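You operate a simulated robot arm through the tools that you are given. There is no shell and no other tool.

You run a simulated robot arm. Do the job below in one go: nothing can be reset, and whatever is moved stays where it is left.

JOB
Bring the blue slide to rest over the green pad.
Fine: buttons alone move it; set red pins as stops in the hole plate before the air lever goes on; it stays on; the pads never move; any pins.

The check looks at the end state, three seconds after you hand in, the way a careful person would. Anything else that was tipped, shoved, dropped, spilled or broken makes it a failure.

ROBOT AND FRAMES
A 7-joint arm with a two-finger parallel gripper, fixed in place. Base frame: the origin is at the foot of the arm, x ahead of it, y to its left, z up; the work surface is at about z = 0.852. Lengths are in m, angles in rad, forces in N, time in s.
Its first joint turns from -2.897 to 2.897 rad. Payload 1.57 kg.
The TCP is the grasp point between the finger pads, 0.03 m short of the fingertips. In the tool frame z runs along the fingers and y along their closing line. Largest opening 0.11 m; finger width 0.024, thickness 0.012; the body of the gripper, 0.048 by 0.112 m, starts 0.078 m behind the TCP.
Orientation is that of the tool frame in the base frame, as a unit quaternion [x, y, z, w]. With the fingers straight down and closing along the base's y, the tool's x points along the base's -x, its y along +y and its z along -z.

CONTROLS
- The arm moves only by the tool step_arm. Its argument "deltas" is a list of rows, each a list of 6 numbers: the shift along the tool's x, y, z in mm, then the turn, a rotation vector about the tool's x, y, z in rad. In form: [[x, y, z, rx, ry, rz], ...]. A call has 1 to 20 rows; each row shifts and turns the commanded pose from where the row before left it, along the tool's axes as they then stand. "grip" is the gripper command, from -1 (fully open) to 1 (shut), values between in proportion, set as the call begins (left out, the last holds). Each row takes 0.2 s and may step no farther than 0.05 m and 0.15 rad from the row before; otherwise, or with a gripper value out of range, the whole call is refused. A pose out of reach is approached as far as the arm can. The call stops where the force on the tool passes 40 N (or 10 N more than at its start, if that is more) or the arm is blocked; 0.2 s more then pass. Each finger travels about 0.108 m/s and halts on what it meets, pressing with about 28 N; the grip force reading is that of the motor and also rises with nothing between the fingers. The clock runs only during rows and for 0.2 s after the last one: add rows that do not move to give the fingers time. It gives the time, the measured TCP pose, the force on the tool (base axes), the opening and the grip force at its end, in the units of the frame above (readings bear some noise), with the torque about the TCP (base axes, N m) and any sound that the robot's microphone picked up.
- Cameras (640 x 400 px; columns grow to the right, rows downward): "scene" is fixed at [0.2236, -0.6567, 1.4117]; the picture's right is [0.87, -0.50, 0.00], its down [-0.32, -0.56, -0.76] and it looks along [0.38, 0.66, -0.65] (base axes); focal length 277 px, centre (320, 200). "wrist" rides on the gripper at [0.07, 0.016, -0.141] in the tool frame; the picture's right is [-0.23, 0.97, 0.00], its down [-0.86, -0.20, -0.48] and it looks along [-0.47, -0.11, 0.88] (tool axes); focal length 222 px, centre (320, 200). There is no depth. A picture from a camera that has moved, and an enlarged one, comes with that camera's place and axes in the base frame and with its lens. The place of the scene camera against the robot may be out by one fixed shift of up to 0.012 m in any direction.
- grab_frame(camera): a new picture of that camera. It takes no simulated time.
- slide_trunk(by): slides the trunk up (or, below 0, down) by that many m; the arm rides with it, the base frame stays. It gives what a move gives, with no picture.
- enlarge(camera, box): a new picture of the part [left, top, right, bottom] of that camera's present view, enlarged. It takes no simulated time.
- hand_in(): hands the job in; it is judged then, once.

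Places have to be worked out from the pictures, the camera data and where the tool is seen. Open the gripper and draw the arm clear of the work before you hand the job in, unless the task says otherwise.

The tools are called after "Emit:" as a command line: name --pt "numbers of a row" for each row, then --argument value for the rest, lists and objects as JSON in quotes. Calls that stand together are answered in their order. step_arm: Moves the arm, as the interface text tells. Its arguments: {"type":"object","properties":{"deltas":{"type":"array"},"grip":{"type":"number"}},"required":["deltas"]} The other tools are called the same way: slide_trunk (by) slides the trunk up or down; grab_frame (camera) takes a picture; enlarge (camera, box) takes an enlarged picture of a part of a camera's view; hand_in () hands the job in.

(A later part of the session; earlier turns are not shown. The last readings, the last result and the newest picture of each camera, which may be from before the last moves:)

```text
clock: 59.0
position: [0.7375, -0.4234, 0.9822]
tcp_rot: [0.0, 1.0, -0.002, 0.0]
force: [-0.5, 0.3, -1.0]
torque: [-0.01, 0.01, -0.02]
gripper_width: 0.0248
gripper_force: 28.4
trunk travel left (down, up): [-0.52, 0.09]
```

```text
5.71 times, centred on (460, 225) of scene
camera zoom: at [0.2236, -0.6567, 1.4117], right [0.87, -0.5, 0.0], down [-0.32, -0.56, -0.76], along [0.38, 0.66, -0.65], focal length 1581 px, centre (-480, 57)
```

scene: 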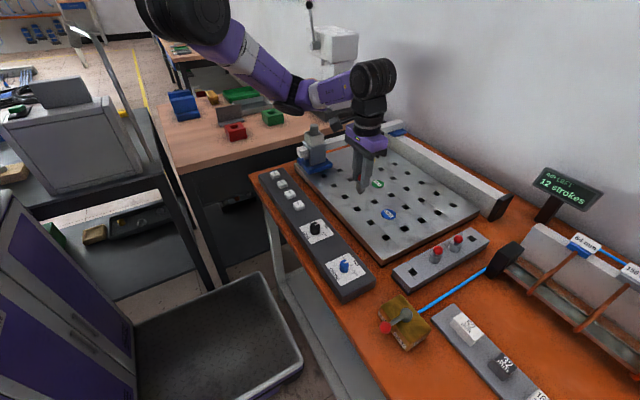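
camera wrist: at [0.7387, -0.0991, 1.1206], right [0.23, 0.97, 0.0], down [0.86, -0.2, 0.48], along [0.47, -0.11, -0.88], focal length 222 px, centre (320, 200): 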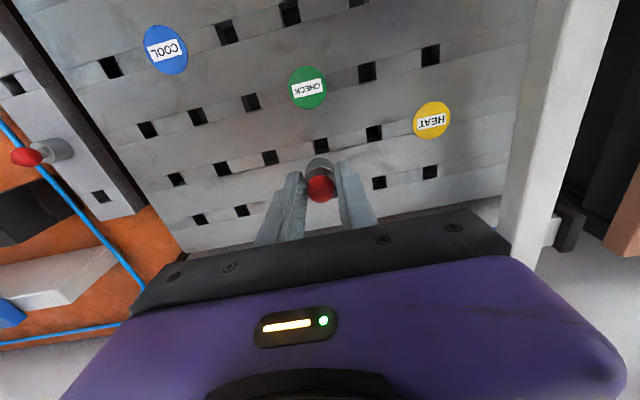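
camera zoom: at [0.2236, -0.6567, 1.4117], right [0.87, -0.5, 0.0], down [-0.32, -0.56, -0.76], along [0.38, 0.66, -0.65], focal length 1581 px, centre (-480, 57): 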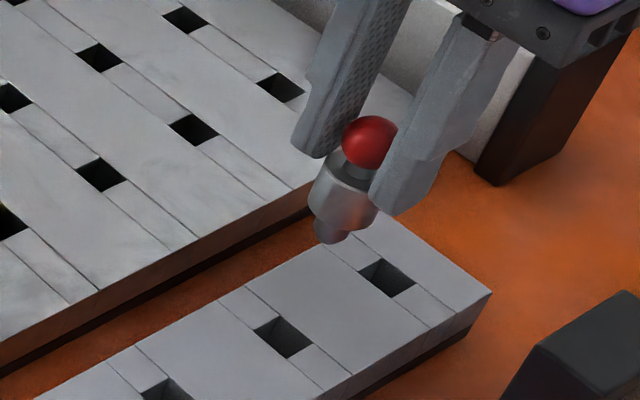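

Gripped and lifted pin 3; its rack hole appears at about (318, 218), my reference pixel. Carrying it to r3c3, estimated at (0.744, -0.180).

Emit:
step_arm --pt "0 0 -20 0 0 0" --pt "-1 40 0 0 0 0" --pt "-1 40 0 0 0 0" --pt "-1 40 0 0 0 0" --pt "-1 40 0 0 0 0" --pt "-1 40 0 0 0 0" --pt "-2 41 0 0 0 0" --pt "0 0 20 0 0 0" --pt "0 0 0 0 0 0" --pt "0 0 0 0 0 0"

Emit:
enlarge --camera "wrist" --box '[240, 60, 400, 220]'

Emit:
enlarge --camera "scene" --box '[350, 140, 450, 220]'

```text
clock: 61.2
position: [0.7455, -0.181, 0.9805]
tcp_rot: [-0.001, 1.0, -0.001, 0.0]
force: [0.2, 0.3, -1.1]
torque: [0.01, 0.04, 0.0]
gripper_width: 0.0247
gripper_force: 27.8
trunk travel left (down, up): [-0.52, 0.09]
```

```text
2.50 times, centred on (320, 140) of wrist
camera zoom: at [0.6745, -0.1653, 1.1214], right [0.23, 0.97, 0.0], down [0.86, -0.2, 0.48], along [0.47, -0.11, -0.88], focal length 555 px, centre (320, 350)
```

zoom: 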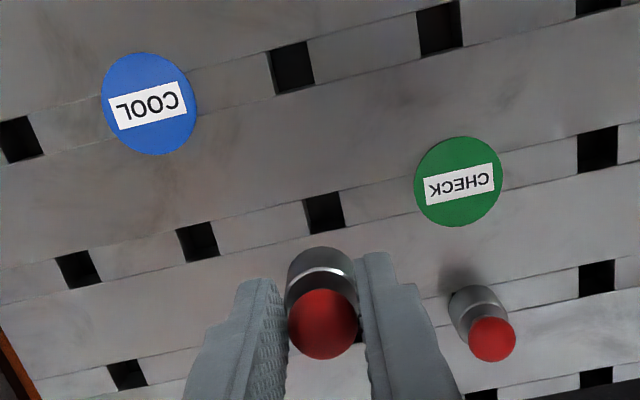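

```text
5.00 times, centred on (400, 180) of scene
camera zoom: at [0.2236, -0.6567, 1.4117], right [0.87, -0.5, 0.0], down [-0.32, -0.56, -0.76], along [0.38, 0.66, -0.65], focal length 1383 px, centre (-80, 300)
```

zoom: 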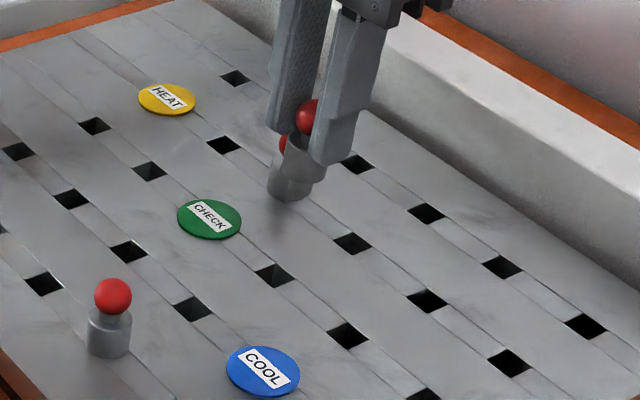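

The pin is about 2.5 mm too far in +x and 3.3 mm right of hole centre. I want it about 2 mm to the right within the slack so it never snags the slide, so I'll correct x by -2.4 and y by +1.3 and lower.

Emit:
step_arm --pt "2.4 1.3 0 0 0 0" --pt "0 0 25 0 0 0" --pt "0 0 20 0 0 0" --pt "0 0 10 0 0 0" --pt "0 0 5 0 0 0" --pt "0 0 0 0 0 0" --pt "0 0 0 0 0 0"

Emit:
enlarge --camera "scene" --box '[370, 160, 430, 220]'

Emit:
enlarge --camera "wrist" --box '[240, 60, 400, 220]'

```text
clock: 62.8
position: [0.7416, -0.1808, 0.9218]
tcp_rot: [0.001, 1.0, -0.001, 0.001]
force: [0.3, 0.2, -1.0]
torque: [0.0, 0.03, -0.02]
gripper_width: 0.0246
gripper_force: 28.0
trunk travel left (down, up): [-0.52, 0.09]
```

```text
6.67 times, centred on (400, 190) of scene
camera zoom: at [0.2236, -0.6567, 1.4117], right [0.87, -0.5, 0.0], down [-0.32, -0.56, -0.76], along [0.38, 0.66, -0.65], focal length 1844 px, centre (-213, 267)
```

zoom: 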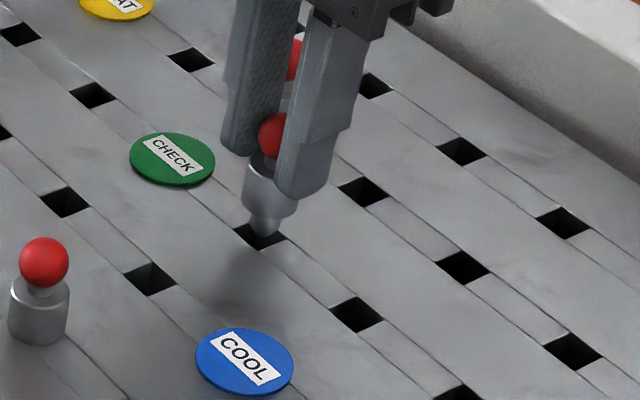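

```text
2.50 times, centred on (320, 140) of wrist
camera zoom: at [0.6716, -0.1645, 1.0618], right [0.23, 0.97, 0.0], down [0.86, -0.2, 0.48], along [0.47, -0.11, -0.88], focal length 555 px, centre (320, 350)
```

zoom: 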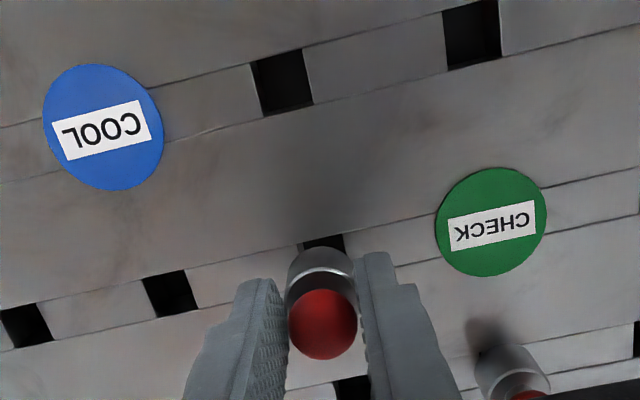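

The peg sits over the hole with the intended slight rightward bias. Lowering the last 21 mm.

Emit:
step_arm --pt "0 0 6 0 0 0" --pt "0 0 5 0 0 0" --pt "0 0 4 0 0 0" --pt "0 0 3 0 0 0" --pt "0 0 1.5 0 0 0" --pt "0 0 0 0 0 0"

Emit:
enlarge --camera "scene" --box '[370, 160, 430, 220]'

```text
clock: 64.2
position: [0.7417, -0.1812, 0.9006]
tcp_rot: [0.0, 1.0, 0.0, 0.0]
force: [0.4, 0.8, -1.2]
torque: [0.0, 0.02, -0.02]
gripper_width: 0.0249
gripper_force: 27.8
trunk travel left (down, up): [-0.52, 0.09]
```

```text
6.67 times, centred on (400, 190) of scene
camera zoom: at [0.2236, -0.6567, 1.4117], right [0.87, -0.5, 0.0], down [-0.32, -0.56, -0.76], along [0.38, 0.66, -0.65], focal length 1844 px, centre (-213, 267)
```

zoom: 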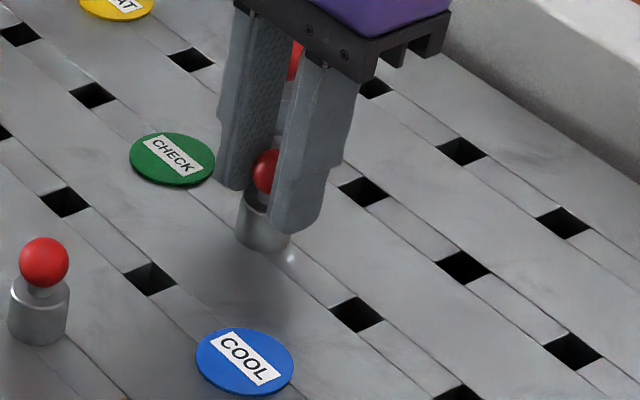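

Emit:
step_arm --pt "0 0 1 0 0 0" --pt "0 0 0.7 0 0 0" --pt "0 0 0 0 0 0"

```text
clock: 65.0
position: [0.7427, -0.1816, 0.901]
tcp_rot: [0.0, 1.0, -0.002, 0.001]
force: [-3.8, 0.0, 17.3]
torque: [0.08, 0.14, 0.01]
gripper_width: 0.0246
gripper_force: 28.1
trunk travel left (down, up): [-0.52, 0.09]
```

Seated at the same height as the others, with 17 N of reaction. Releasing and lifting.

Emit:
step_arm --pt "0 0 0 0 0 0" --pt "0 0 0 0 0 0" --pt "0 0 -10 0 0 0" --pt "0 0 -20 0 0 0" --pt "0 0 -30 0 0 0" --pt "0 0 -40 0 0 0" --pt "0 0 0 0 0 0" --grip 0.09

Emit:
enlarge --camera "scene" --box '[350, 140, 430, 220]'

Emit:
grab_frame --camera "wrist"

```text
clock: 66.6
position: [0.7428, -0.1811, 0.9992]
tcp_rot: [0.0, 1.0, -0.001, 0.0]
force: [-0.5, 0.0, -0.2]
torque: [0.02, 0.01, 0.02]
gripper_width: 0.0503
gripper_force: 0.1
trunk travel left (down, up): [-0.52, 0.09]
```

```text
5.00 times, centred on (390, 180) of scene
camera zoom: at [0.2236, -0.6567, 1.4117], right [0.87, -0.5, 0.0], down [-0.32, -0.56, -0.76], along [0.38, 0.66, -0.65], focal length 1383 px, centre (-30, 300)
```

zoom: 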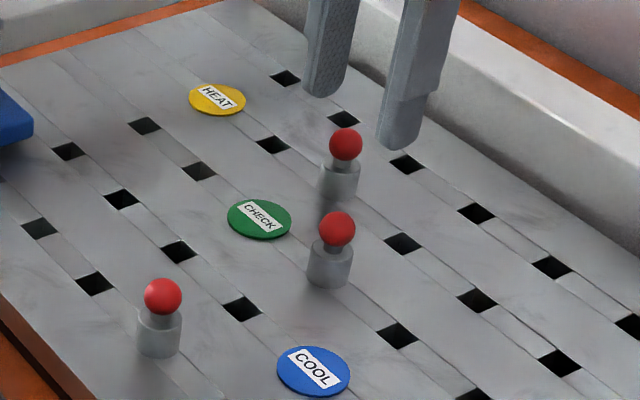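

```text
taken
camera wrist: at [0.6713, -0.1648, 1.1406], right [0.23, 0.97, 0.0], down [0.86, -0.2, 0.48], along [0.47, -0.11, -0.88], focal length 222 px, centre (320, 200)
```

wrist: 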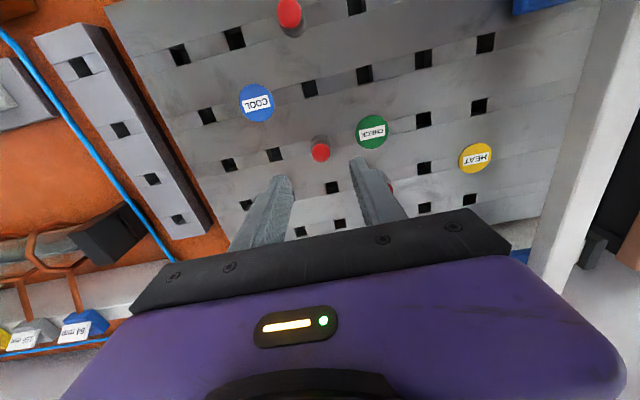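

All three pins are standing as planned. Next is the air lever; I'll close the fingers and move above it, around (0.50, -0.47), to look closely.

Emit:
step_arm --pt "0 0 -30 0 0 0" --pt "30 -36 0 0 0 0" --pt "30 -36 0 0 0 0" --pt "30 -36 0 0 0 0" --pt "30 -36 0 0 0 0" --pt "30 -36 0 0 0 0" --pt "30 -36 0 0 0 0" --pt "30 -36 0 0 0 0" --pt "30 -36 0 0 0 0" --pt "0 0 0 0 0 0" --pt "0 0 0 0 0 0" --grip 1

Emit:
grab_frame --camera "wrist"

Emit:
enlarge --camera "wrist" --box '[220, 40, 420, 200]'

Emit:
enlarge --camera "scene" --box '[360, 230, 480, 350]'

```text
clock: 69.0
position: [0.5033, -0.4693, 1.0316]
tcp_rot: [0.0, 1.0, -0.002, 0.0]
force: [-0.7, 0.1, 0.2]
torque: [0.0, 0.02, -0.04]
gripper_width: 0.0
gripper_force: 21.1
trunk travel left (down, up): [-0.52, 0.09]
```

```text
taken
camera wrist: at [0.4316, -0.4527, 1.1719], right [0.23, 0.97, 0.0], down [0.86, -0.2, 0.48], along [0.47, -0.11, -0.88], focal length 222 px, centre (320, 200)
```

wrist: 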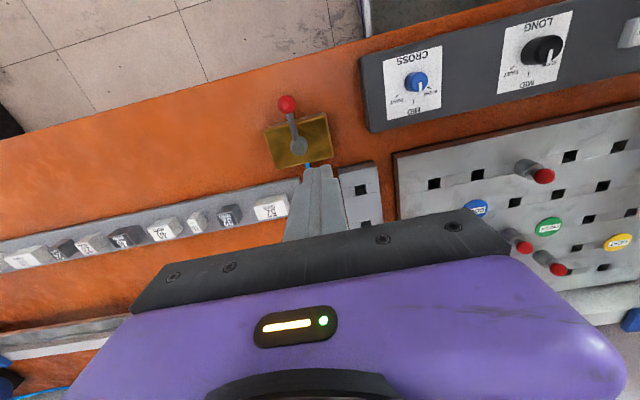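

```text
2.50 times, centred on (320, 120) of wrist
camera zoom: at [0.4316, -0.4527, 1.1719], right [0.23, 0.97, 0.0], down [0.86, -0.2, 0.48], along [0.47, -0.11, -0.88], focal length 555 px, centre (320, 400)
```

zoom: 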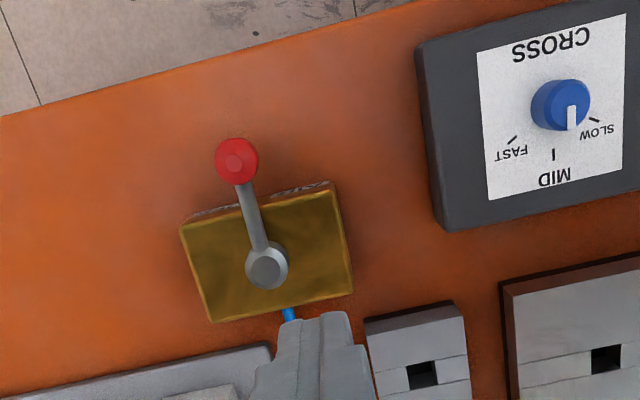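

```text
3.33 times, centred on (420, 290) of scene
camera zoom: at [0.2236, -0.6567, 1.4117], right [0.87, -0.5, 0.0], down [-0.32, -0.56, -0.76], along [0.38, 0.66, -0.65], focal length 922 px, centre (-13, -100)
```

zoom: 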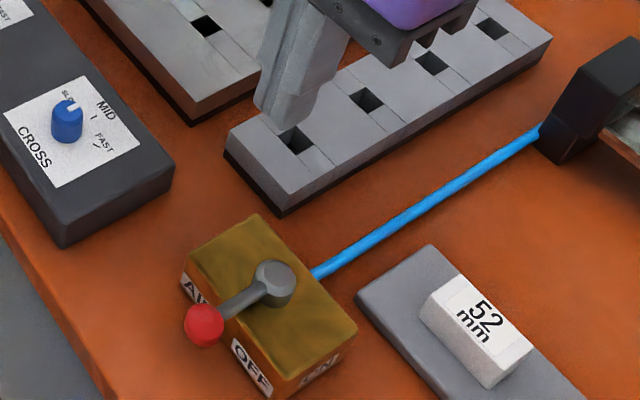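

From two views the lever pivot is near (0.506, -0.500) and its red ball near (0.449, -0.500, 0.868), pointing -x (OFF). ON is toward -y. I'll position the closed fingertips on the ball's +y side and descend part way.

Emit:
step_arm --pt "24 4 0 0 0 0" --pt "24 3 0 0 0 0" --pt "0 0 35 0 0 0" --pt "0 0 35 0 0 0" --pt "0 0 32 0 0 0" --pt "0 0 0 0 0 0" --pt "0 0 0 0 0 0"

Emit:
enlarge --camera "wrist" --box '[200, 60, 400, 220]'

Emit:
enlarge --camera "scene" --box '[350, 270, 450, 360]'

```text
clock: 70.6
position: [0.4547, -0.4617, 0.9267]
tcp_rot: [0.0, 1.0, -0.001, 0.0]
force: [0.9, -0.8, -0.2]
torque: [0.01, -0.03, -0.01]
gripper_width: 0.0001
gripper_force: 21.8
trunk travel left (down, up): [-0.52, 0.09]
```

```text
2.50 times, centred on (300, 140) of wrist
camera zoom: at [0.3842, -0.4454, 1.0682], right [0.23, 0.97, 0.0], down [0.86, -0.2, 0.48], along [0.47, -0.11, -0.88], focal length 555 px, centre (370, 350)
```

zoom: 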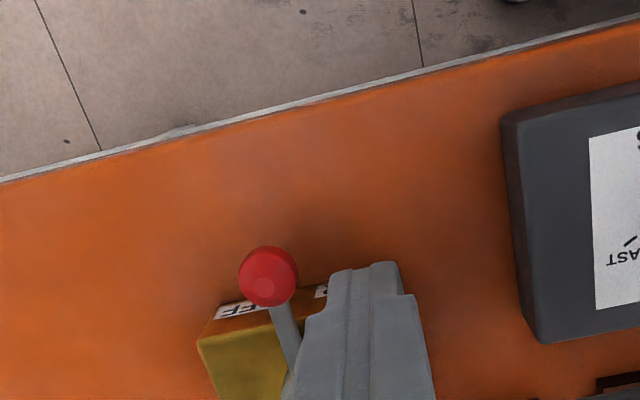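

```text
4.44 times, centred on (400, 315) of scene
camera zoom: at [0.2236, -0.6567, 1.4117], right [0.87, -0.5, 0.0], down [-0.32, -0.56, -0.76], along [0.38, 0.66, -0.65], focal length 1229 px, centre (-36, -311)
```

zoom: 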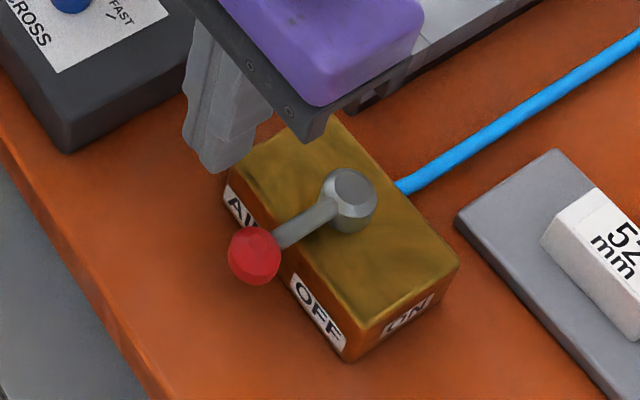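

The ball triangulates to (0.449, -0.499, 0.872). Lowering so the fingertips reach ball height on its +y side.

Emit:
step_arm --pt "0 0 12 0 0 0" --pt "0 0 12 0 0 0" --pt "0 0 6 0 0 0" --pt "0 0 0 0 0 0"

Emit:
enlarge --camera "wrist" --box '[200, 60, 400, 220]'

Emit:
enlarge --camera "scene" --box '[350, 270, 450, 360]'

```text
clock: 71.6
position: [0.4542, -0.4621, 0.8989]
tcp_rot: [-0.001, 1.0, -0.001, 0.0]
force: [0.5, -0.6, -0.1]
torque: [-0.02, -0.03, 0.03]
gripper_width: 0.0
gripper_force: 20.7
trunk travel left (down, up): [-0.52, 0.09]
```

```text
2.50 times, centred on (300, 140) of wrist
camera zoom: at [0.3844, -0.4459, 1.0388], right [0.23, 0.97, 0.0], down [0.86, -0.2, 0.48], along [0.47, -0.11, -0.88], focal length 555 px, centre (370, 350)
```

zoom: 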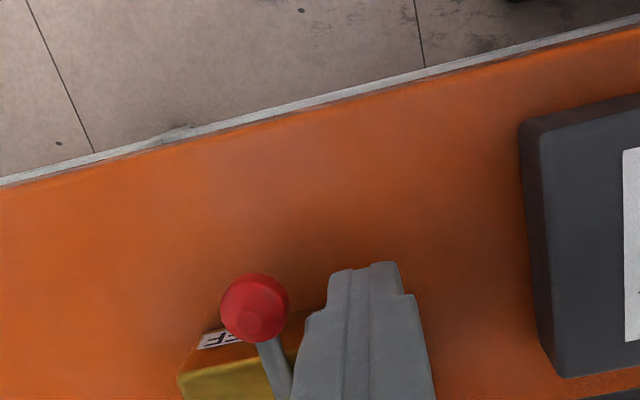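

```text
4.44 times, centred on (400, 315) of scene
camera zoom: at [0.2236, -0.6567, 1.4117], right [0.87, -0.5, 0.0], down [-0.32, -0.56, -0.76], along [0.38, 0.66, -0.65], focal length 1229 px, centre (-36, -311)
```

zoom: 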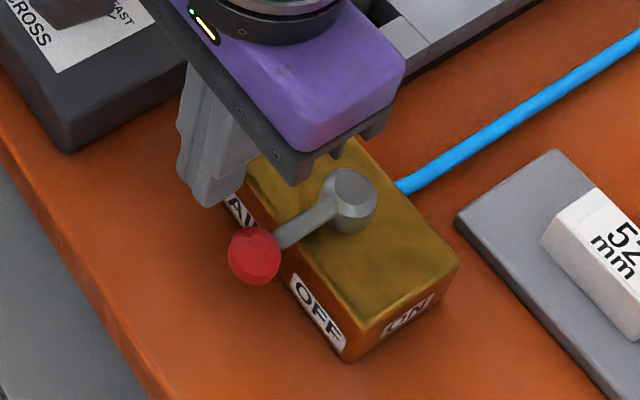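

The fingertip block is at ball height on its +y side. Pushing the ball around the arc toward -y (ON).

Emit:
step_arm --pt "1.2 -10.1 0 0 0 0" --pt "2.6 -13.7 0 0 0 0" --pt "1.9 -14.8 0 0 0 0" --pt "-1.9 -14.8 0 0 0 0" --pt "-5.7 -13.7 0 0 0 0" --pt "-9.1 -11.8 0 0 0 0" --pt "-6 -5 0 0 0 0" --pt "0 0 0 0 0 0"

Emit:
enlarge --camera "wrist" --box '[200, 60, 400, 220]'

Emit:
enlarge --camera "scene" --box '[350, 270, 450, 360]'

```text
clock: 73.4
position: [0.4709, -0.5465, 0.8979]
tcp_rot: [0.0, 1.0, -0.001, 0.0]
force: [-0.2, -0.3, -0.5]
torque: [0.05, -0.03, -0.01]
gripper_width: 0.0002
gripper_force: 21.2
trunk travel left (down, up): [-0.52, 0.09]
```

```text
2.50 times, centred on (300, 140) of wrist
camera zoom: at [0.4007, -0.5304, 1.0389], right [0.23, 0.97, 0.0], down [0.85, -0.2, 0.48], along [0.47, -0.11, -0.88], focal length 555 px, centre (370, 350)
```

zoom: 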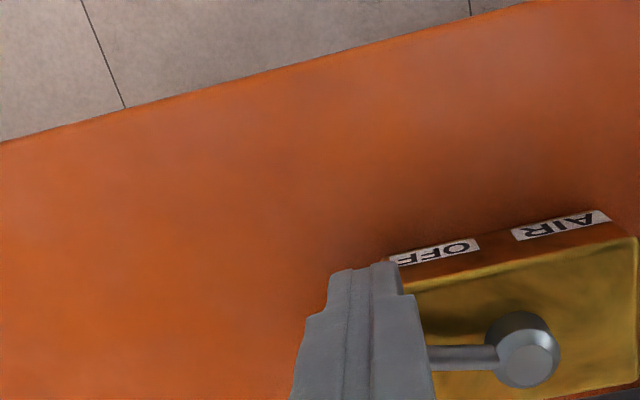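

```text
4.44 times, centred on (400, 315) of scene
camera zoom: at [0.2236, -0.6567, 1.4117], right [0.87, -0.5, 0.0], down [-0.32, -0.56, -0.76], along [0.38, 0.66, -0.65], focal length 1229 px, centre (-36, -311)
```

zoom: 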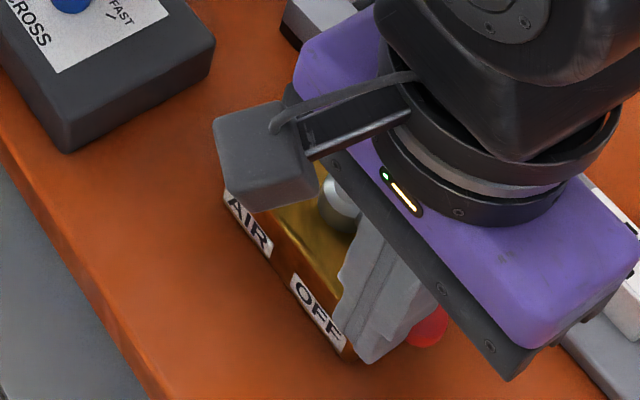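

The lever is at roughly 257°, so I need about 13° more to align with ON. Pushing a little farther around the arc.

Emit:
step_arm --pt "-6 -4 0 0 0 0" --pt "-5 -3 0 0 0 0" --pt "-3 -1 0 0 0 0" --pt "0 0 0 0 0 0"

Emit:
enlarge --camera "wrist" --box '[200, 60, 400, 220]'

Emit:
grab_frame --camera "scene"

```text
clock: 74.4
position: [0.4823, -0.554, 0.8972]
tcp_rot: [0.001, 1.0, -0.001, -0.001]
force: [-18.0, 1.4, 1.7]
torque: [0.28, 0.49, 0.03]
gripper_width: 0.0
gripper_force: 21.0
trunk travel left (down, up): [-0.52, 0.09]
```

```text
2.50 times, centred on (300, 140) of wrist
camera zoom: at [0.4128, -0.5382, 1.039], right [0.23, 0.97, 0.0], down [0.86, -0.2, 0.48], along [0.46, -0.11, -0.88], focal length 555 px, centre (370, 350)
```

zoom: 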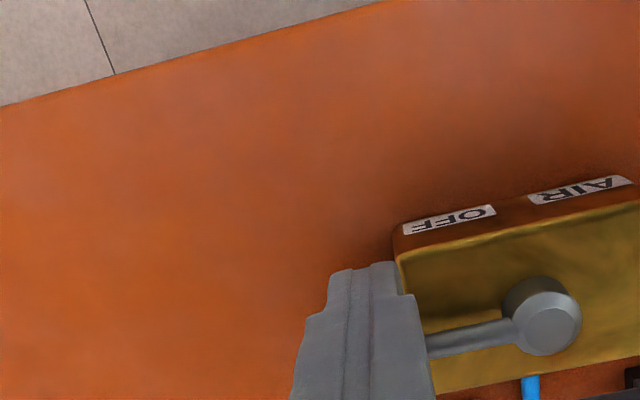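

```text
taken
```

scene: 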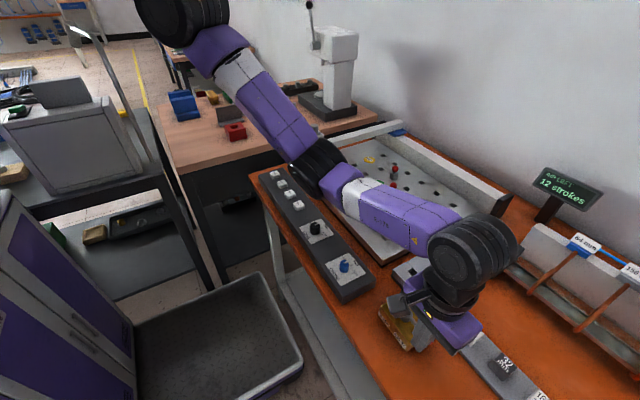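

An 18 N end-stop and the lever now points along -y: ON. Backing off and lifting to check.

Emit:
step_arm --pt "6 0 0 0 0 0" --pt "8 0 0 0 0 0" --pt "0 0 -30 0 0 0" --pt "0 0 -40 0 0 0" --pt "0 0 -40 0 0 0" --pt "0 0 0 0 0 0"

Emit:
grab_frame --camera "wrist"

Emit:
enlarge --camera "scene" --box '[520, 160, 620, 230]'

Emit:
grab_frame --camera "scene"

```text
clock: 75.8
position: [0.4727, -0.555, 1.0094]
tcp_rot: [-0.001, 1.0, -0.002, 0.0]
force: [1.1, -0.1, 0.0]
torque: [-0.01, 0.0, 0.05]
gripper_width: 0.0
gripper_force: 21.2
trunk travel left (down, up): [-0.52, 0.09]
```

```text
taken
camera wrist: at [0.4018, -0.5383, 1.1497], right [0.23, 0.97, 0.0], down [0.86, -0.2, 0.48], along [0.47, -0.11, -0.88], focal length 222 px, centre (320, 200)
```

wrist: 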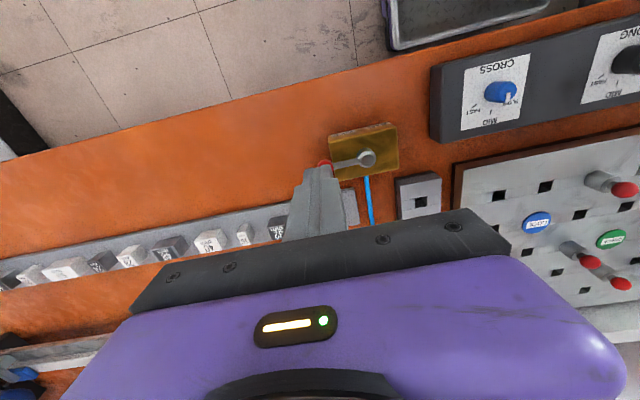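

```text
5.71 times, centred on (570, 195) of scene
camera zoom: at [0.2236, -0.6567, 1.4117], right [0.87, -0.5, 0.0], down [-0.32, -0.56, -0.76], along [0.38, 0.66, -0.65], focal length 1581 px, centre (-1109, 229)
```

zoom: 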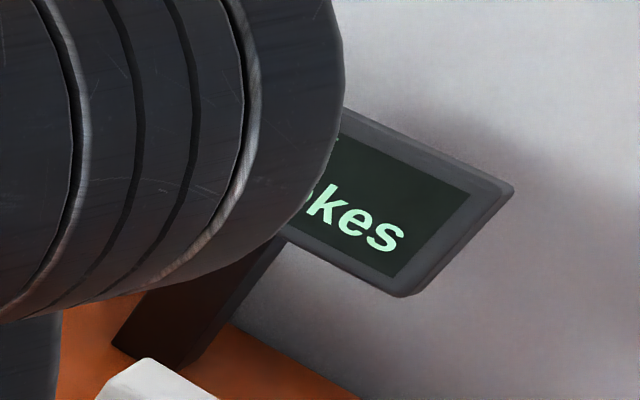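

```text
taken
```

scene: 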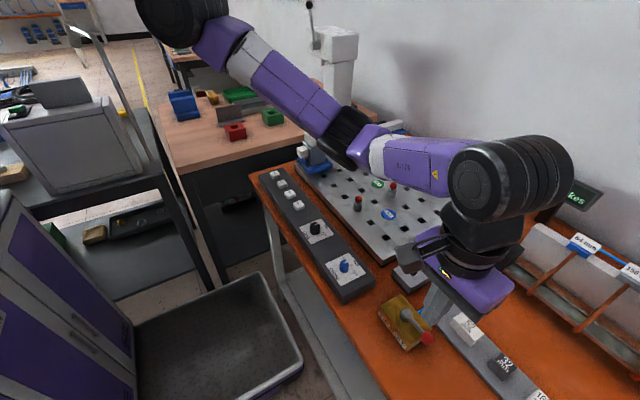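

The lever rests at ON. Now I'll move to a viewpoint near the button box to locate the buttons precisely.

Emit:
step_arm --pt "0 0 -40 0 0 0" --pt "-14 45 0 0 0 0" --pt "-14 45 0 0 0 0" --pt "-14 45 0 0 0 0" --pt "-14 45 0 0 0 0" --pt "-14 45 0 0 0 0" --pt "-14 45 0 0 0 0" --pt "-14 45 0 0 0 0" --pt "-14 45 0 0 0 0" --pt "-15 45 0 0 0 0" --pt "0 0 0 0 0 0" --pt "0 0 0 0 0 0"

Emit:
grab_frame --camera "wrist"

Emit:
enlarge --camera "scene" --box '[360, 270, 480, 360]'

Emit:
enlarge --camera "scene" --box '[520, 150, 620, 230]'

```text
clock: 78.4
position: [0.598, -0.1487, 1.0477]
tcp_rot: [0.001, 1.0, -0.001, 0.0]
force: [0.3, 0.7, -0.1]
torque: [0.01, 0.0, 0.01]
gripper_width: 0.0004
gripper_force: 21.7
trunk travel left (down, up): [-0.52, 0.09]
```

```text
taken
camera wrist: at [0.5273, -0.1316, 1.1887], right [0.23, 0.97, 0.0], down [0.86, -0.2, 0.48], along [0.47, -0.11, -0.88], focal length 222 px, centre (320, 200)
```

wrist: 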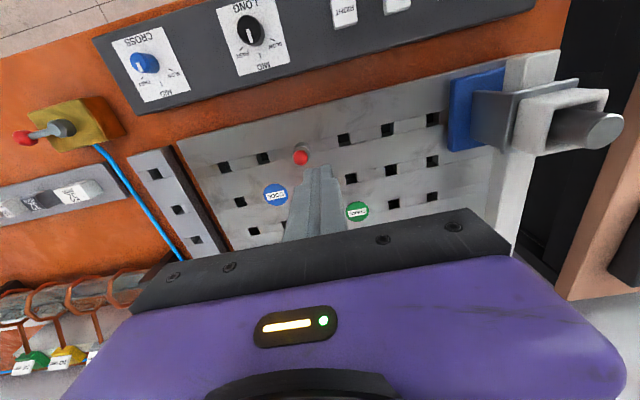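

```text
4.44 times, centred on (420, 315) of scene
camera zoom: at [0.2236, -0.6567, 1.4117], right [0.87, -0.5, 0.0], down [-0.32, -0.56, -0.76], along [0.38, 0.66, -0.65], focal length 1229 px, centre (-124, -311)
```

zoom: 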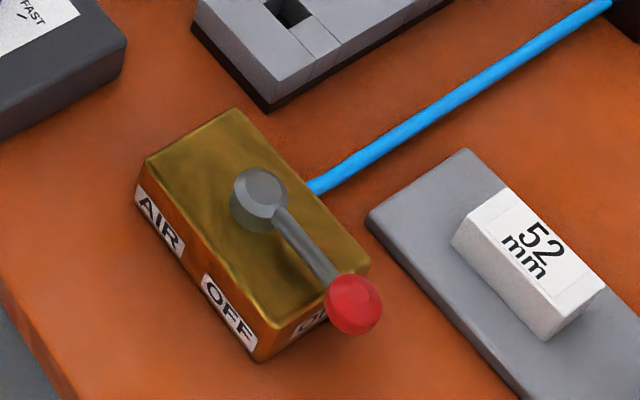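

```text
5.00 times, centred on (570, 190) of scene
camera zoom: at [0.2236, -0.6567, 1.4117], right [0.87, -0.5, 0.0], down [-0.32, -0.56, -0.76], along [0.38, 0.66, -0.65], focal length 1383 px, centre (-930, 250)
```

zoom: 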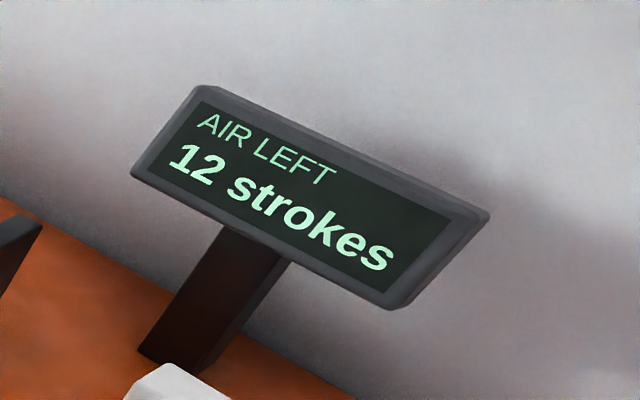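

Air is ON with 12 strokes left. RIGHT appears near (0.467, -0.093). I'll edge the tool toward -x at height to see how close the arm can come, and get a better look at the buttons.

Emit:
step_arm --pt "25 15 0 0 0 0" --pt "25 15 0 0 0 0" --pt "25 15 0 0 0 0" --pt "0 0 0 0 0 0" --pt "0 0 0 0 0 0"

Emit:
grab_frame --camera "wrist"

Emit:
grab_frame --camera "scene"

```text
clock: 79.6
position: [0.5581, -0.1213, 1.042]
tcp_rot: [0.0, 1.0, 0.0, 0.0]
force: [-0.5, 0.4, 0.4]
torque: [0.01, 0.03, -0.02]
gripper_width: 0.0
gripper_force: 21.5
out of reach, approached as far as the arm can: row 2, 3
trunk travel left (down, up): [-0.52, 0.09]
```

```text
taken
camera wrist: at [0.4877, -0.1046, 1.1826], right [0.23, 0.97, 0.0], down [0.86, -0.2, 0.48], along [0.46, -0.11, -0.88], focal length 222 px, centre (320, 200)
```

wrist: 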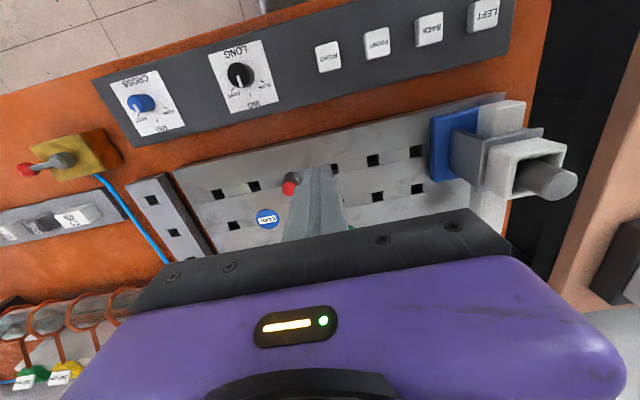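

```text
taken
```

scene: 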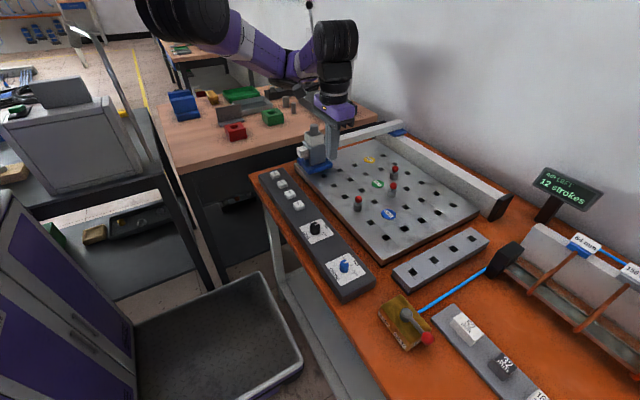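

The vertical tool can't get closer than about 0.57 m from the base axis, and the buttons are at x ≈ 0.467. I judge RIGHT at y ≈ -0.090, FRONT -0.034, BACK +0.022, all near z ≈ 0.87. I'll test tilting the tool inward so the fingertips reach back toward the buttons.

Emit:
step_arm --pt "-40 0 0 0 0 0" --pt "0 0 0 0 0.1 0" --pt "0 0 0 0 0.1 0" --pt "0 0 0 0 0.1 0" --pt "0 0 0 0 0.1 0" --pt "0 0 0 0 0 0" --pt "0 0 0 0 0 0"

Emit:
grab_frame --camera "scene"

Emit:
grab_frame --camera "wrist"

```text
clock: 81.2
position: [0.5983, -0.1211, 1.0412]
tcp_rot: [-0.001, 0.98, -0.001, -0.199]
force: [0.6, -0.3, -0.1]
torque: [0.0, -0.01, 0.0]
gripper_width: 0.0
gripper_force: 21.4
trunk travel left (down, up): [-0.52, 0.09]
```

```text
taken
```

scene: 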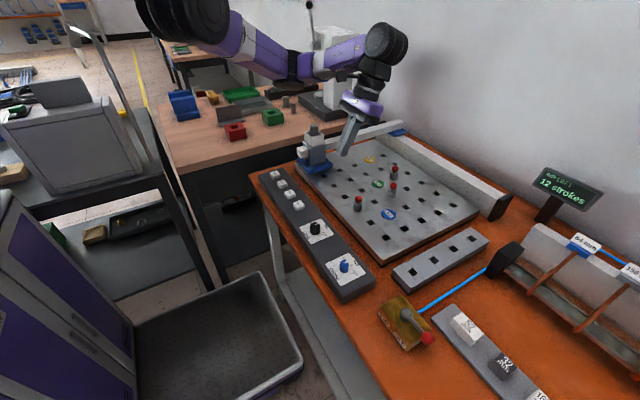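

```text
taken
camera wrist: at [0.5876, -0.1052, 1.1979], right [0.21, 0.97, -0.09], down [0.97, -0.2, 0.11], along [0.09, -0.11, -0.99], focal length 222 px, centre (320, 200)
```

wrist: 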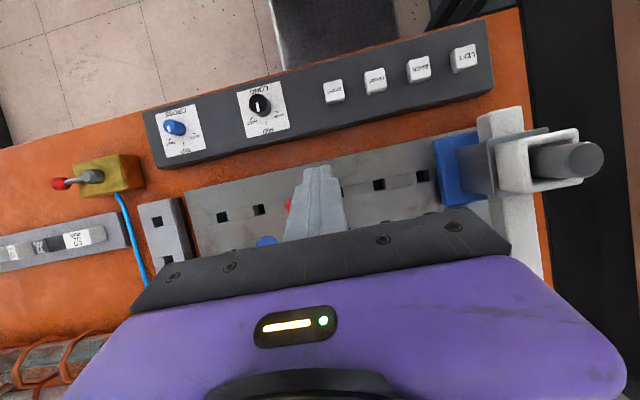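

The tilted tool works, and this view fixes the buttons: RIGHT at (0.466, -0.090, 0.861) and BACK at (0.467, 0.030, 0.862). Moving above RIGHT at height to check reach.

Emit:
step_arm --pt "29.5 7.9 12.45 0 0 0" --pt "29.5 7.9 12.45 0 0 0" --pt "29.5 7.9 12.45 0 0 0" --pt "29.4 7.9 12.45 0 0 0" --pt "0 0 0 0 0 0" --pt "0 0 0 0 0 0"

Emit:
grab_frame --camera "wrist"

Emit:
grab_frame --camera "scene"

```text
clock: 82.6
position: [0.4695, -0.0907, 1.0408]
tcp_rot: [0.0, 0.98, -0.001, -0.199]
force: [-0.6, 0.0, 0.5]
torque: [0.01, -0.03, 0.01]
gripper_width: 0.0
gripper_force: 21.0
trunk travel left (down, up): [-0.52, 0.09]
```

```text
taken
camera wrist: at [0.4605, -0.0745, 1.1978], right [0.21, 0.97, -0.09], down [0.97, -0.2, 0.11], along [0.09, -0.11, -0.99], focal length 222 px, centre (320, 200)
```

wrist: 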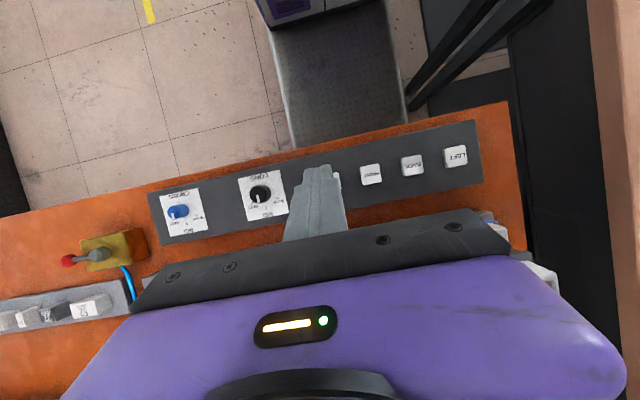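

```text
taken
```

scene: 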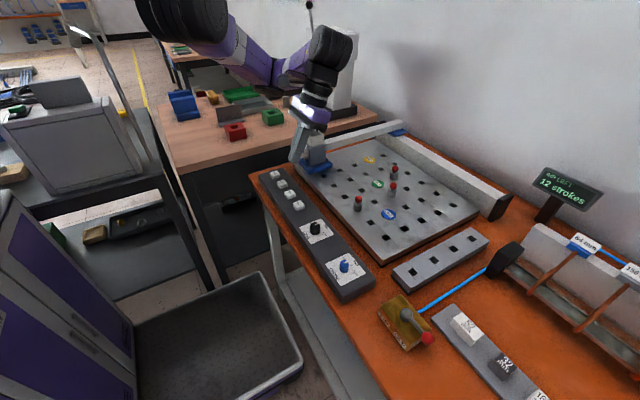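

Reach is fine here, and nothing on the tilted hand will be in the slide's path at y ≈ -0.117. Descending vertically to just above the RIGHT button.

Emit:
step_arm --pt "-12.1 0 28.8 0 0 0" --pt "-12.1 0 28.8 0 0 0" --pt "-12.1 0 28.8 0 0 0" --pt "-10 0 23 0 0 0" --pt "0 0 0 0 0 0" --pt "0 0 0 0 0 0"

Emit:
enlarge --camera "wrist" --box '[220, 60, 440, 240]'

Emit:
enlarge --camera "scene" --box '[260, 140, 360, 220]'

```text
clock: 84.0
position: [0.4699, -0.0909, 0.923]
tcp_rot: [-0.001, 0.98, -0.002, -0.198]
force: [-0.3, -0.3, 0.4]
torque: [0.03, 0.03, -0.02]
gripper_width: 0.0
gripper_force: 21.3
trunk travel left (down, up): [-0.52, 0.09]
```

```text
2.22 times, centred on (330, 150) of wrist
camera zoom: at [0.4597, -0.0743, 1.0796], right [0.21, 0.97, -0.09], down [0.97, -0.2, 0.11], along [0.09, -0.11, -0.99], focal length 494 px, centre (298, 311)
```

zoom: 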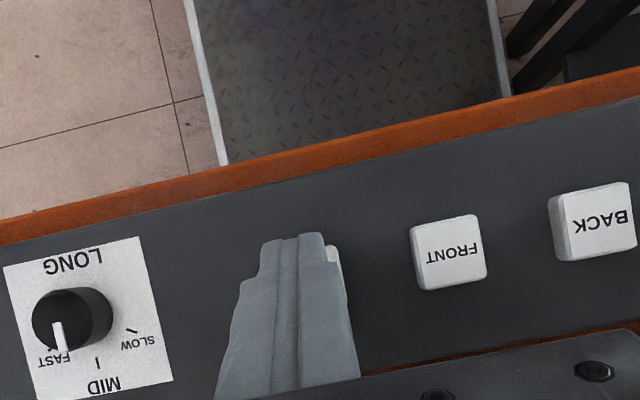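

```text
5.00 times, centred on (310, 180) of scene
camera zoom: at [0.2236, -0.6567, 1.4117], right [0.87, -0.5, 0.0], down [-0.32, -0.56, -0.76], along [0.38, 0.66, -0.65], focal length 1383 px, centre (370, 300)
```

zoom: 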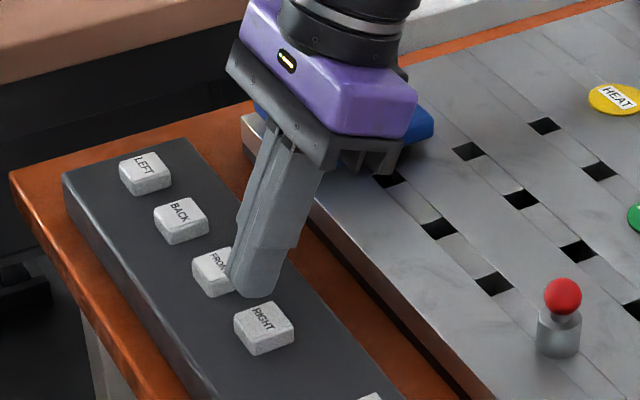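

Fingertips line up with RIGHT (FRONT and BACK are visible beside it). Pressing down gently and holding.

Emit:
step_arm --pt "-5.8 0 13.8 0 0 0" --pt "-4.7 0 11.1 0 0 0" --pt "-1.6 0 3.7 0 0 0" --pt "-1.2 0 2.8 0 0 0" --pt "0 0 0 0 0 0"

Emit:
grab_frame --camera "scene"

Emit:
enlarge --camera "scene" --box '[260, 140, 360, 220]'

```text
clock: 85.1
position: [0.4695, -0.0899, 0.892]
tcp_rot: [0.0, 0.98, -0.002, -0.199]
force: [2.2, 4.7, 31.4]
torque: [0.16, -0.09, 0.21]
gripper_width: 0.0001
gripper_force: 21.7
trunk travel left (down, up): [-0.52, 0.09]
heard: click
stopped in row 5: the force on the tool passed its limit at 42 N (the readings are from after the stop); the commanded pose is now the measured one
```

```text
taken
```

scene: 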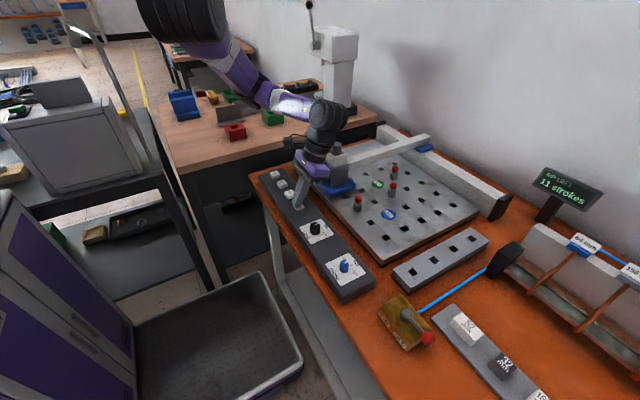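

```text
5.00 times, centred on (310, 180) of scene
camera zoom: at [0.2236, -0.6567, 1.4117], right [0.87, -0.5, 0.0], down [-0.32, -0.56, -0.76], along [0.38, 0.66, -0.65], focal length 1383 px, centre (370, 300)
```

zoom: 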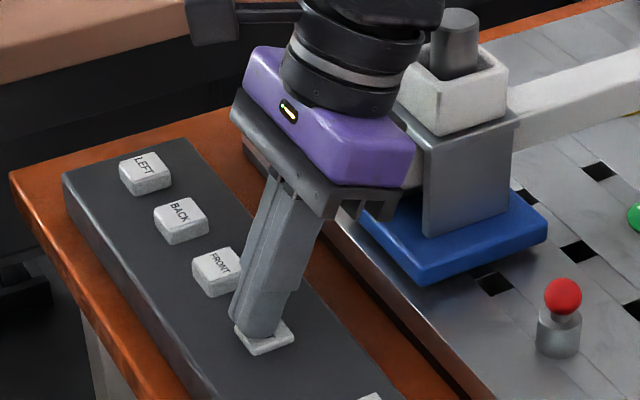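

A click, and the counter dropped to 11; the slide is travelling right. Holding the button a little longer and watching.

Emit:
step_arm --pt "0 0 0 0 0 0" --pt "0 0 0 0 0 0" --pt "0 0 0 0 0 0"

Emit:
grab_frame --camera "scene"

Emit:
enlarge --camera "scene" --box '[290, 130, 420, 230]'

```text
clock: 85.8
position: [0.4692, -0.0906, 0.8924]
tcp_rot: [0.0, 0.98, -0.004, -0.198]
force: [2.3, 6.8, 29.4]
torque: [0.16, -0.08, 0.23]
gripper_width: 0.0001
gripper_force: 21.3
trunk travel left (down, up): [-0.52, 0.09]
stopped in row 3: the force on the tool passed its limit at 42 N (the readings are from after the stop); the commanded pose is now the measured one
```

```text
taken
```

scene: 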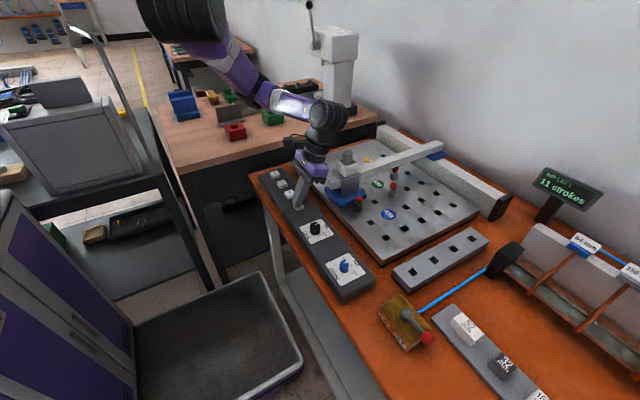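

```text
4.00 times, centred on (355, 180) of scene
camera zoom: at [0.2236, -0.6567, 1.4117], right [0.87, -0.5, 0.0], down [-0.32, -0.56, -0.76], along [0.38, 0.66, -0.65], focal length 1106 px, centre (180, 280)
```

zoom: 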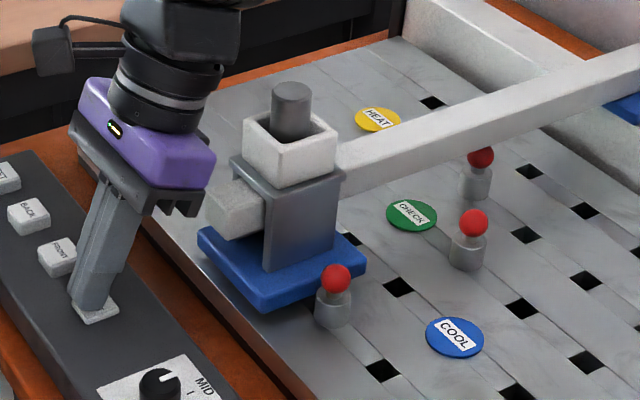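

The slide has run right and stopped against pin A. Lifting straight off the button and checking that it stays.

Emit:
step_arm --pt "4 0 -9.2 0 0 0" --pt "9.7 0 -23 0 0 0" --pt "9.7 0 -23 0 0 0" --pt "0 0 0 0 0 0" --pt "0 0 0 0 0 0"

Emit:
enlarge --camera "scene" --box '[290, 130, 420, 230]'

Emit:
enlarge --camera "scene" --box '[530, 160, 610, 220]'

```text
clock: 87.0
position: [0.4709, -0.0923, 0.9505]
tcp_rot: [0.001, 0.98, -0.003, -0.198]
force: [-0.5, 0.9, -0.2]
torque: [-0.01, 0.0, -0.01]
gripper_width: 0.0
gripper_force: 21.2
trunk travel left (down, up): [-0.52, 0.09]
```

```text
4.00 times, centred on (355, 180) of scene
camera zoom: at [0.2236, -0.6567, 1.4117], right [0.87, -0.5, 0.0], down [-0.32, -0.56, -0.76], along [0.38, 0.66, -0.65], focal length 1106 px, centre (180, 280)
```

zoom: 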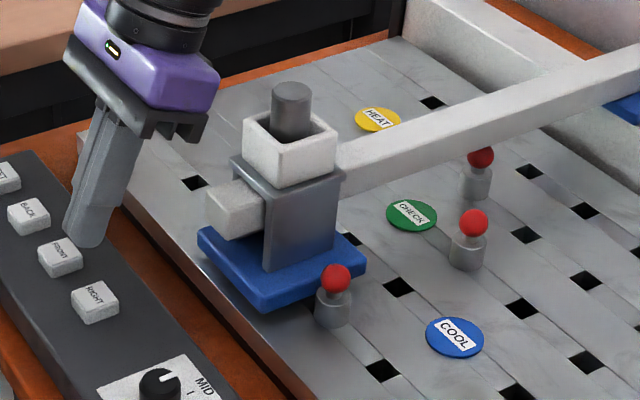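

```text
6.67 times, centred on (570, 190) of scene
camera zoom: at [0.2236, -0.6567, 1.4117], right [0.87, -0.5, 0.0], down [-0.32, -0.56, -0.76], along [0.38, 0.66, -0.65], focal length 1844 px, centre (-1347, 267)
```

zoom: 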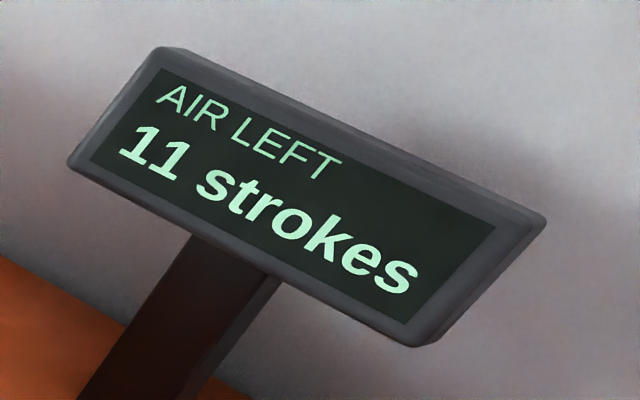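

The slide stays against pin A and the counter reads 11. Now rising and moving over to the BACK button at (0.467, 0.030).

Emit:
step_arm --pt "19 0 -45 0 0 0" --pt "0 40 0 0 0 0" --pt "0 40 0 0 0 0" --pt "0 42.3 0 0 0 0" --pt "0 0 0 0 0 0" --pt "0 0 0 0 0 0"

Emit:
enlarge --camera "wrist" --box '[160, 60, 480, 240]'

Emit:
grab_frame --camera "scene"

```text
clock: 88.4
position: [0.4698, 0.0318, 0.997]
tcp_rot: [0.001, 0.98, -0.002, -0.198]
force: [-0.6, 0.1, -0.4]
torque: [0.04, -0.04, 0.01]
gripper_width: 0.0
gripper_force: 21.3
trunk travel left (down, up): [-0.52, 0.09]
```

```text
2.00 times, centred on (320, 150) of wrist
camera zoom: at [0.4604, 0.0494, 1.1545], right [0.21, 0.97, -0.09], down [0.97, -0.2, 0.11], along [0.09, -0.11, -0.99], focal length 444 px, centre (320, 300)
```

zoom: 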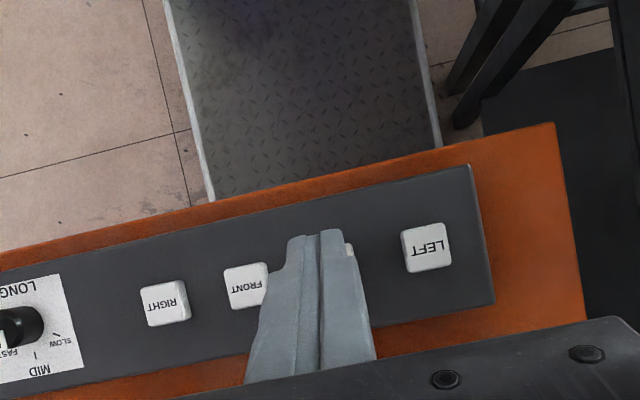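

```text
taken
```

scene: 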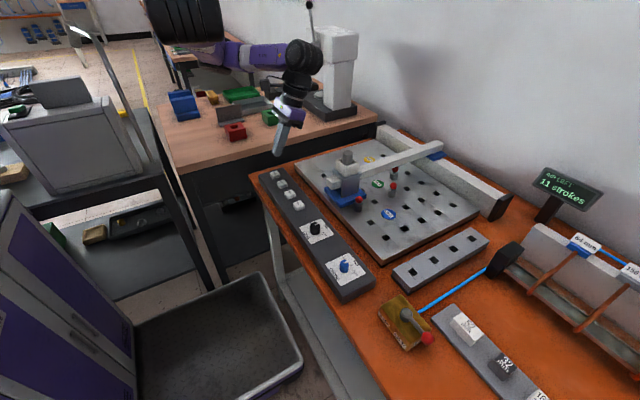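

Over BACK (between FRONT and LEFT at y ≈ 0.031). Descending and pressing it the same way.

Emit:
step_arm --pt "-9.6 -0.3 22.7 0 0 0" --pt "-9.6 0 22.7 0 0 0" --pt "-9.6 0 22.7 0 0 0" --pt "0 0 0 0 0 0"

Emit:
enlarge --camera "scene" --box '[250, 130, 380, 230]'

Emit:
enlarge --camera "wrist" --box '[160, 60, 480, 240]'

```text
clock: 89.4
position: [0.4696, 0.0307, 0.9247]
tcp_rot: [0.001, 0.98, -0.002, -0.199]
force: [0.2, -0.1, -0.3]
torque: [0.01, -0.02, 0.0]
gripper_width: 0.0002
gripper_force: 21.2
trunk travel left (down, up): [-0.52, 0.09]
```

```text
4.00 times, centred on (315, 180) of scene
camera zoom: at [0.2236, -0.6567, 1.4117], right [0.87, -0.5, 0.0], down [-0.32, -0.56, -0.76], along [0.38, 0.66, -0.65], focal length 1106 px, centre (340, 280)
```

zoom: 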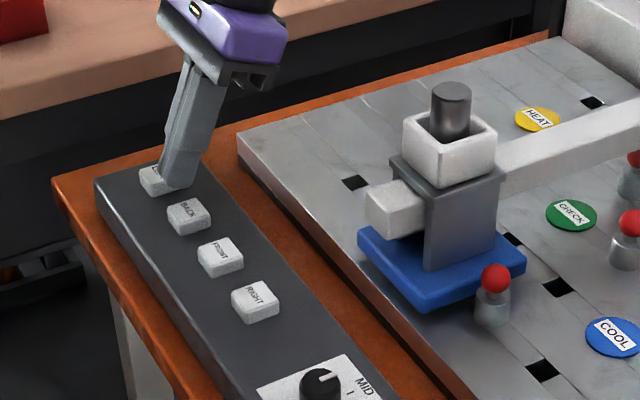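

```text
2.00 times, centred on (320, 150) of wrist
camera zoom: at [0.4595, 0.0478, 1.0812], right [0.21, 0.97, -0.09], down [0.97, -0.2, 0.11], along [0.09, -0.11, -0.99], focal length 444 px, centre (320, 300)
```

zoom: 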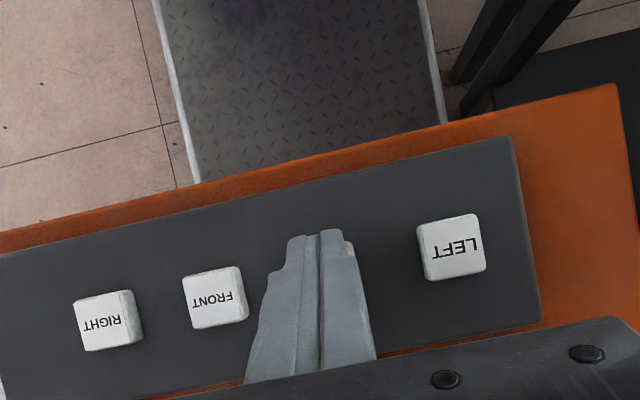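

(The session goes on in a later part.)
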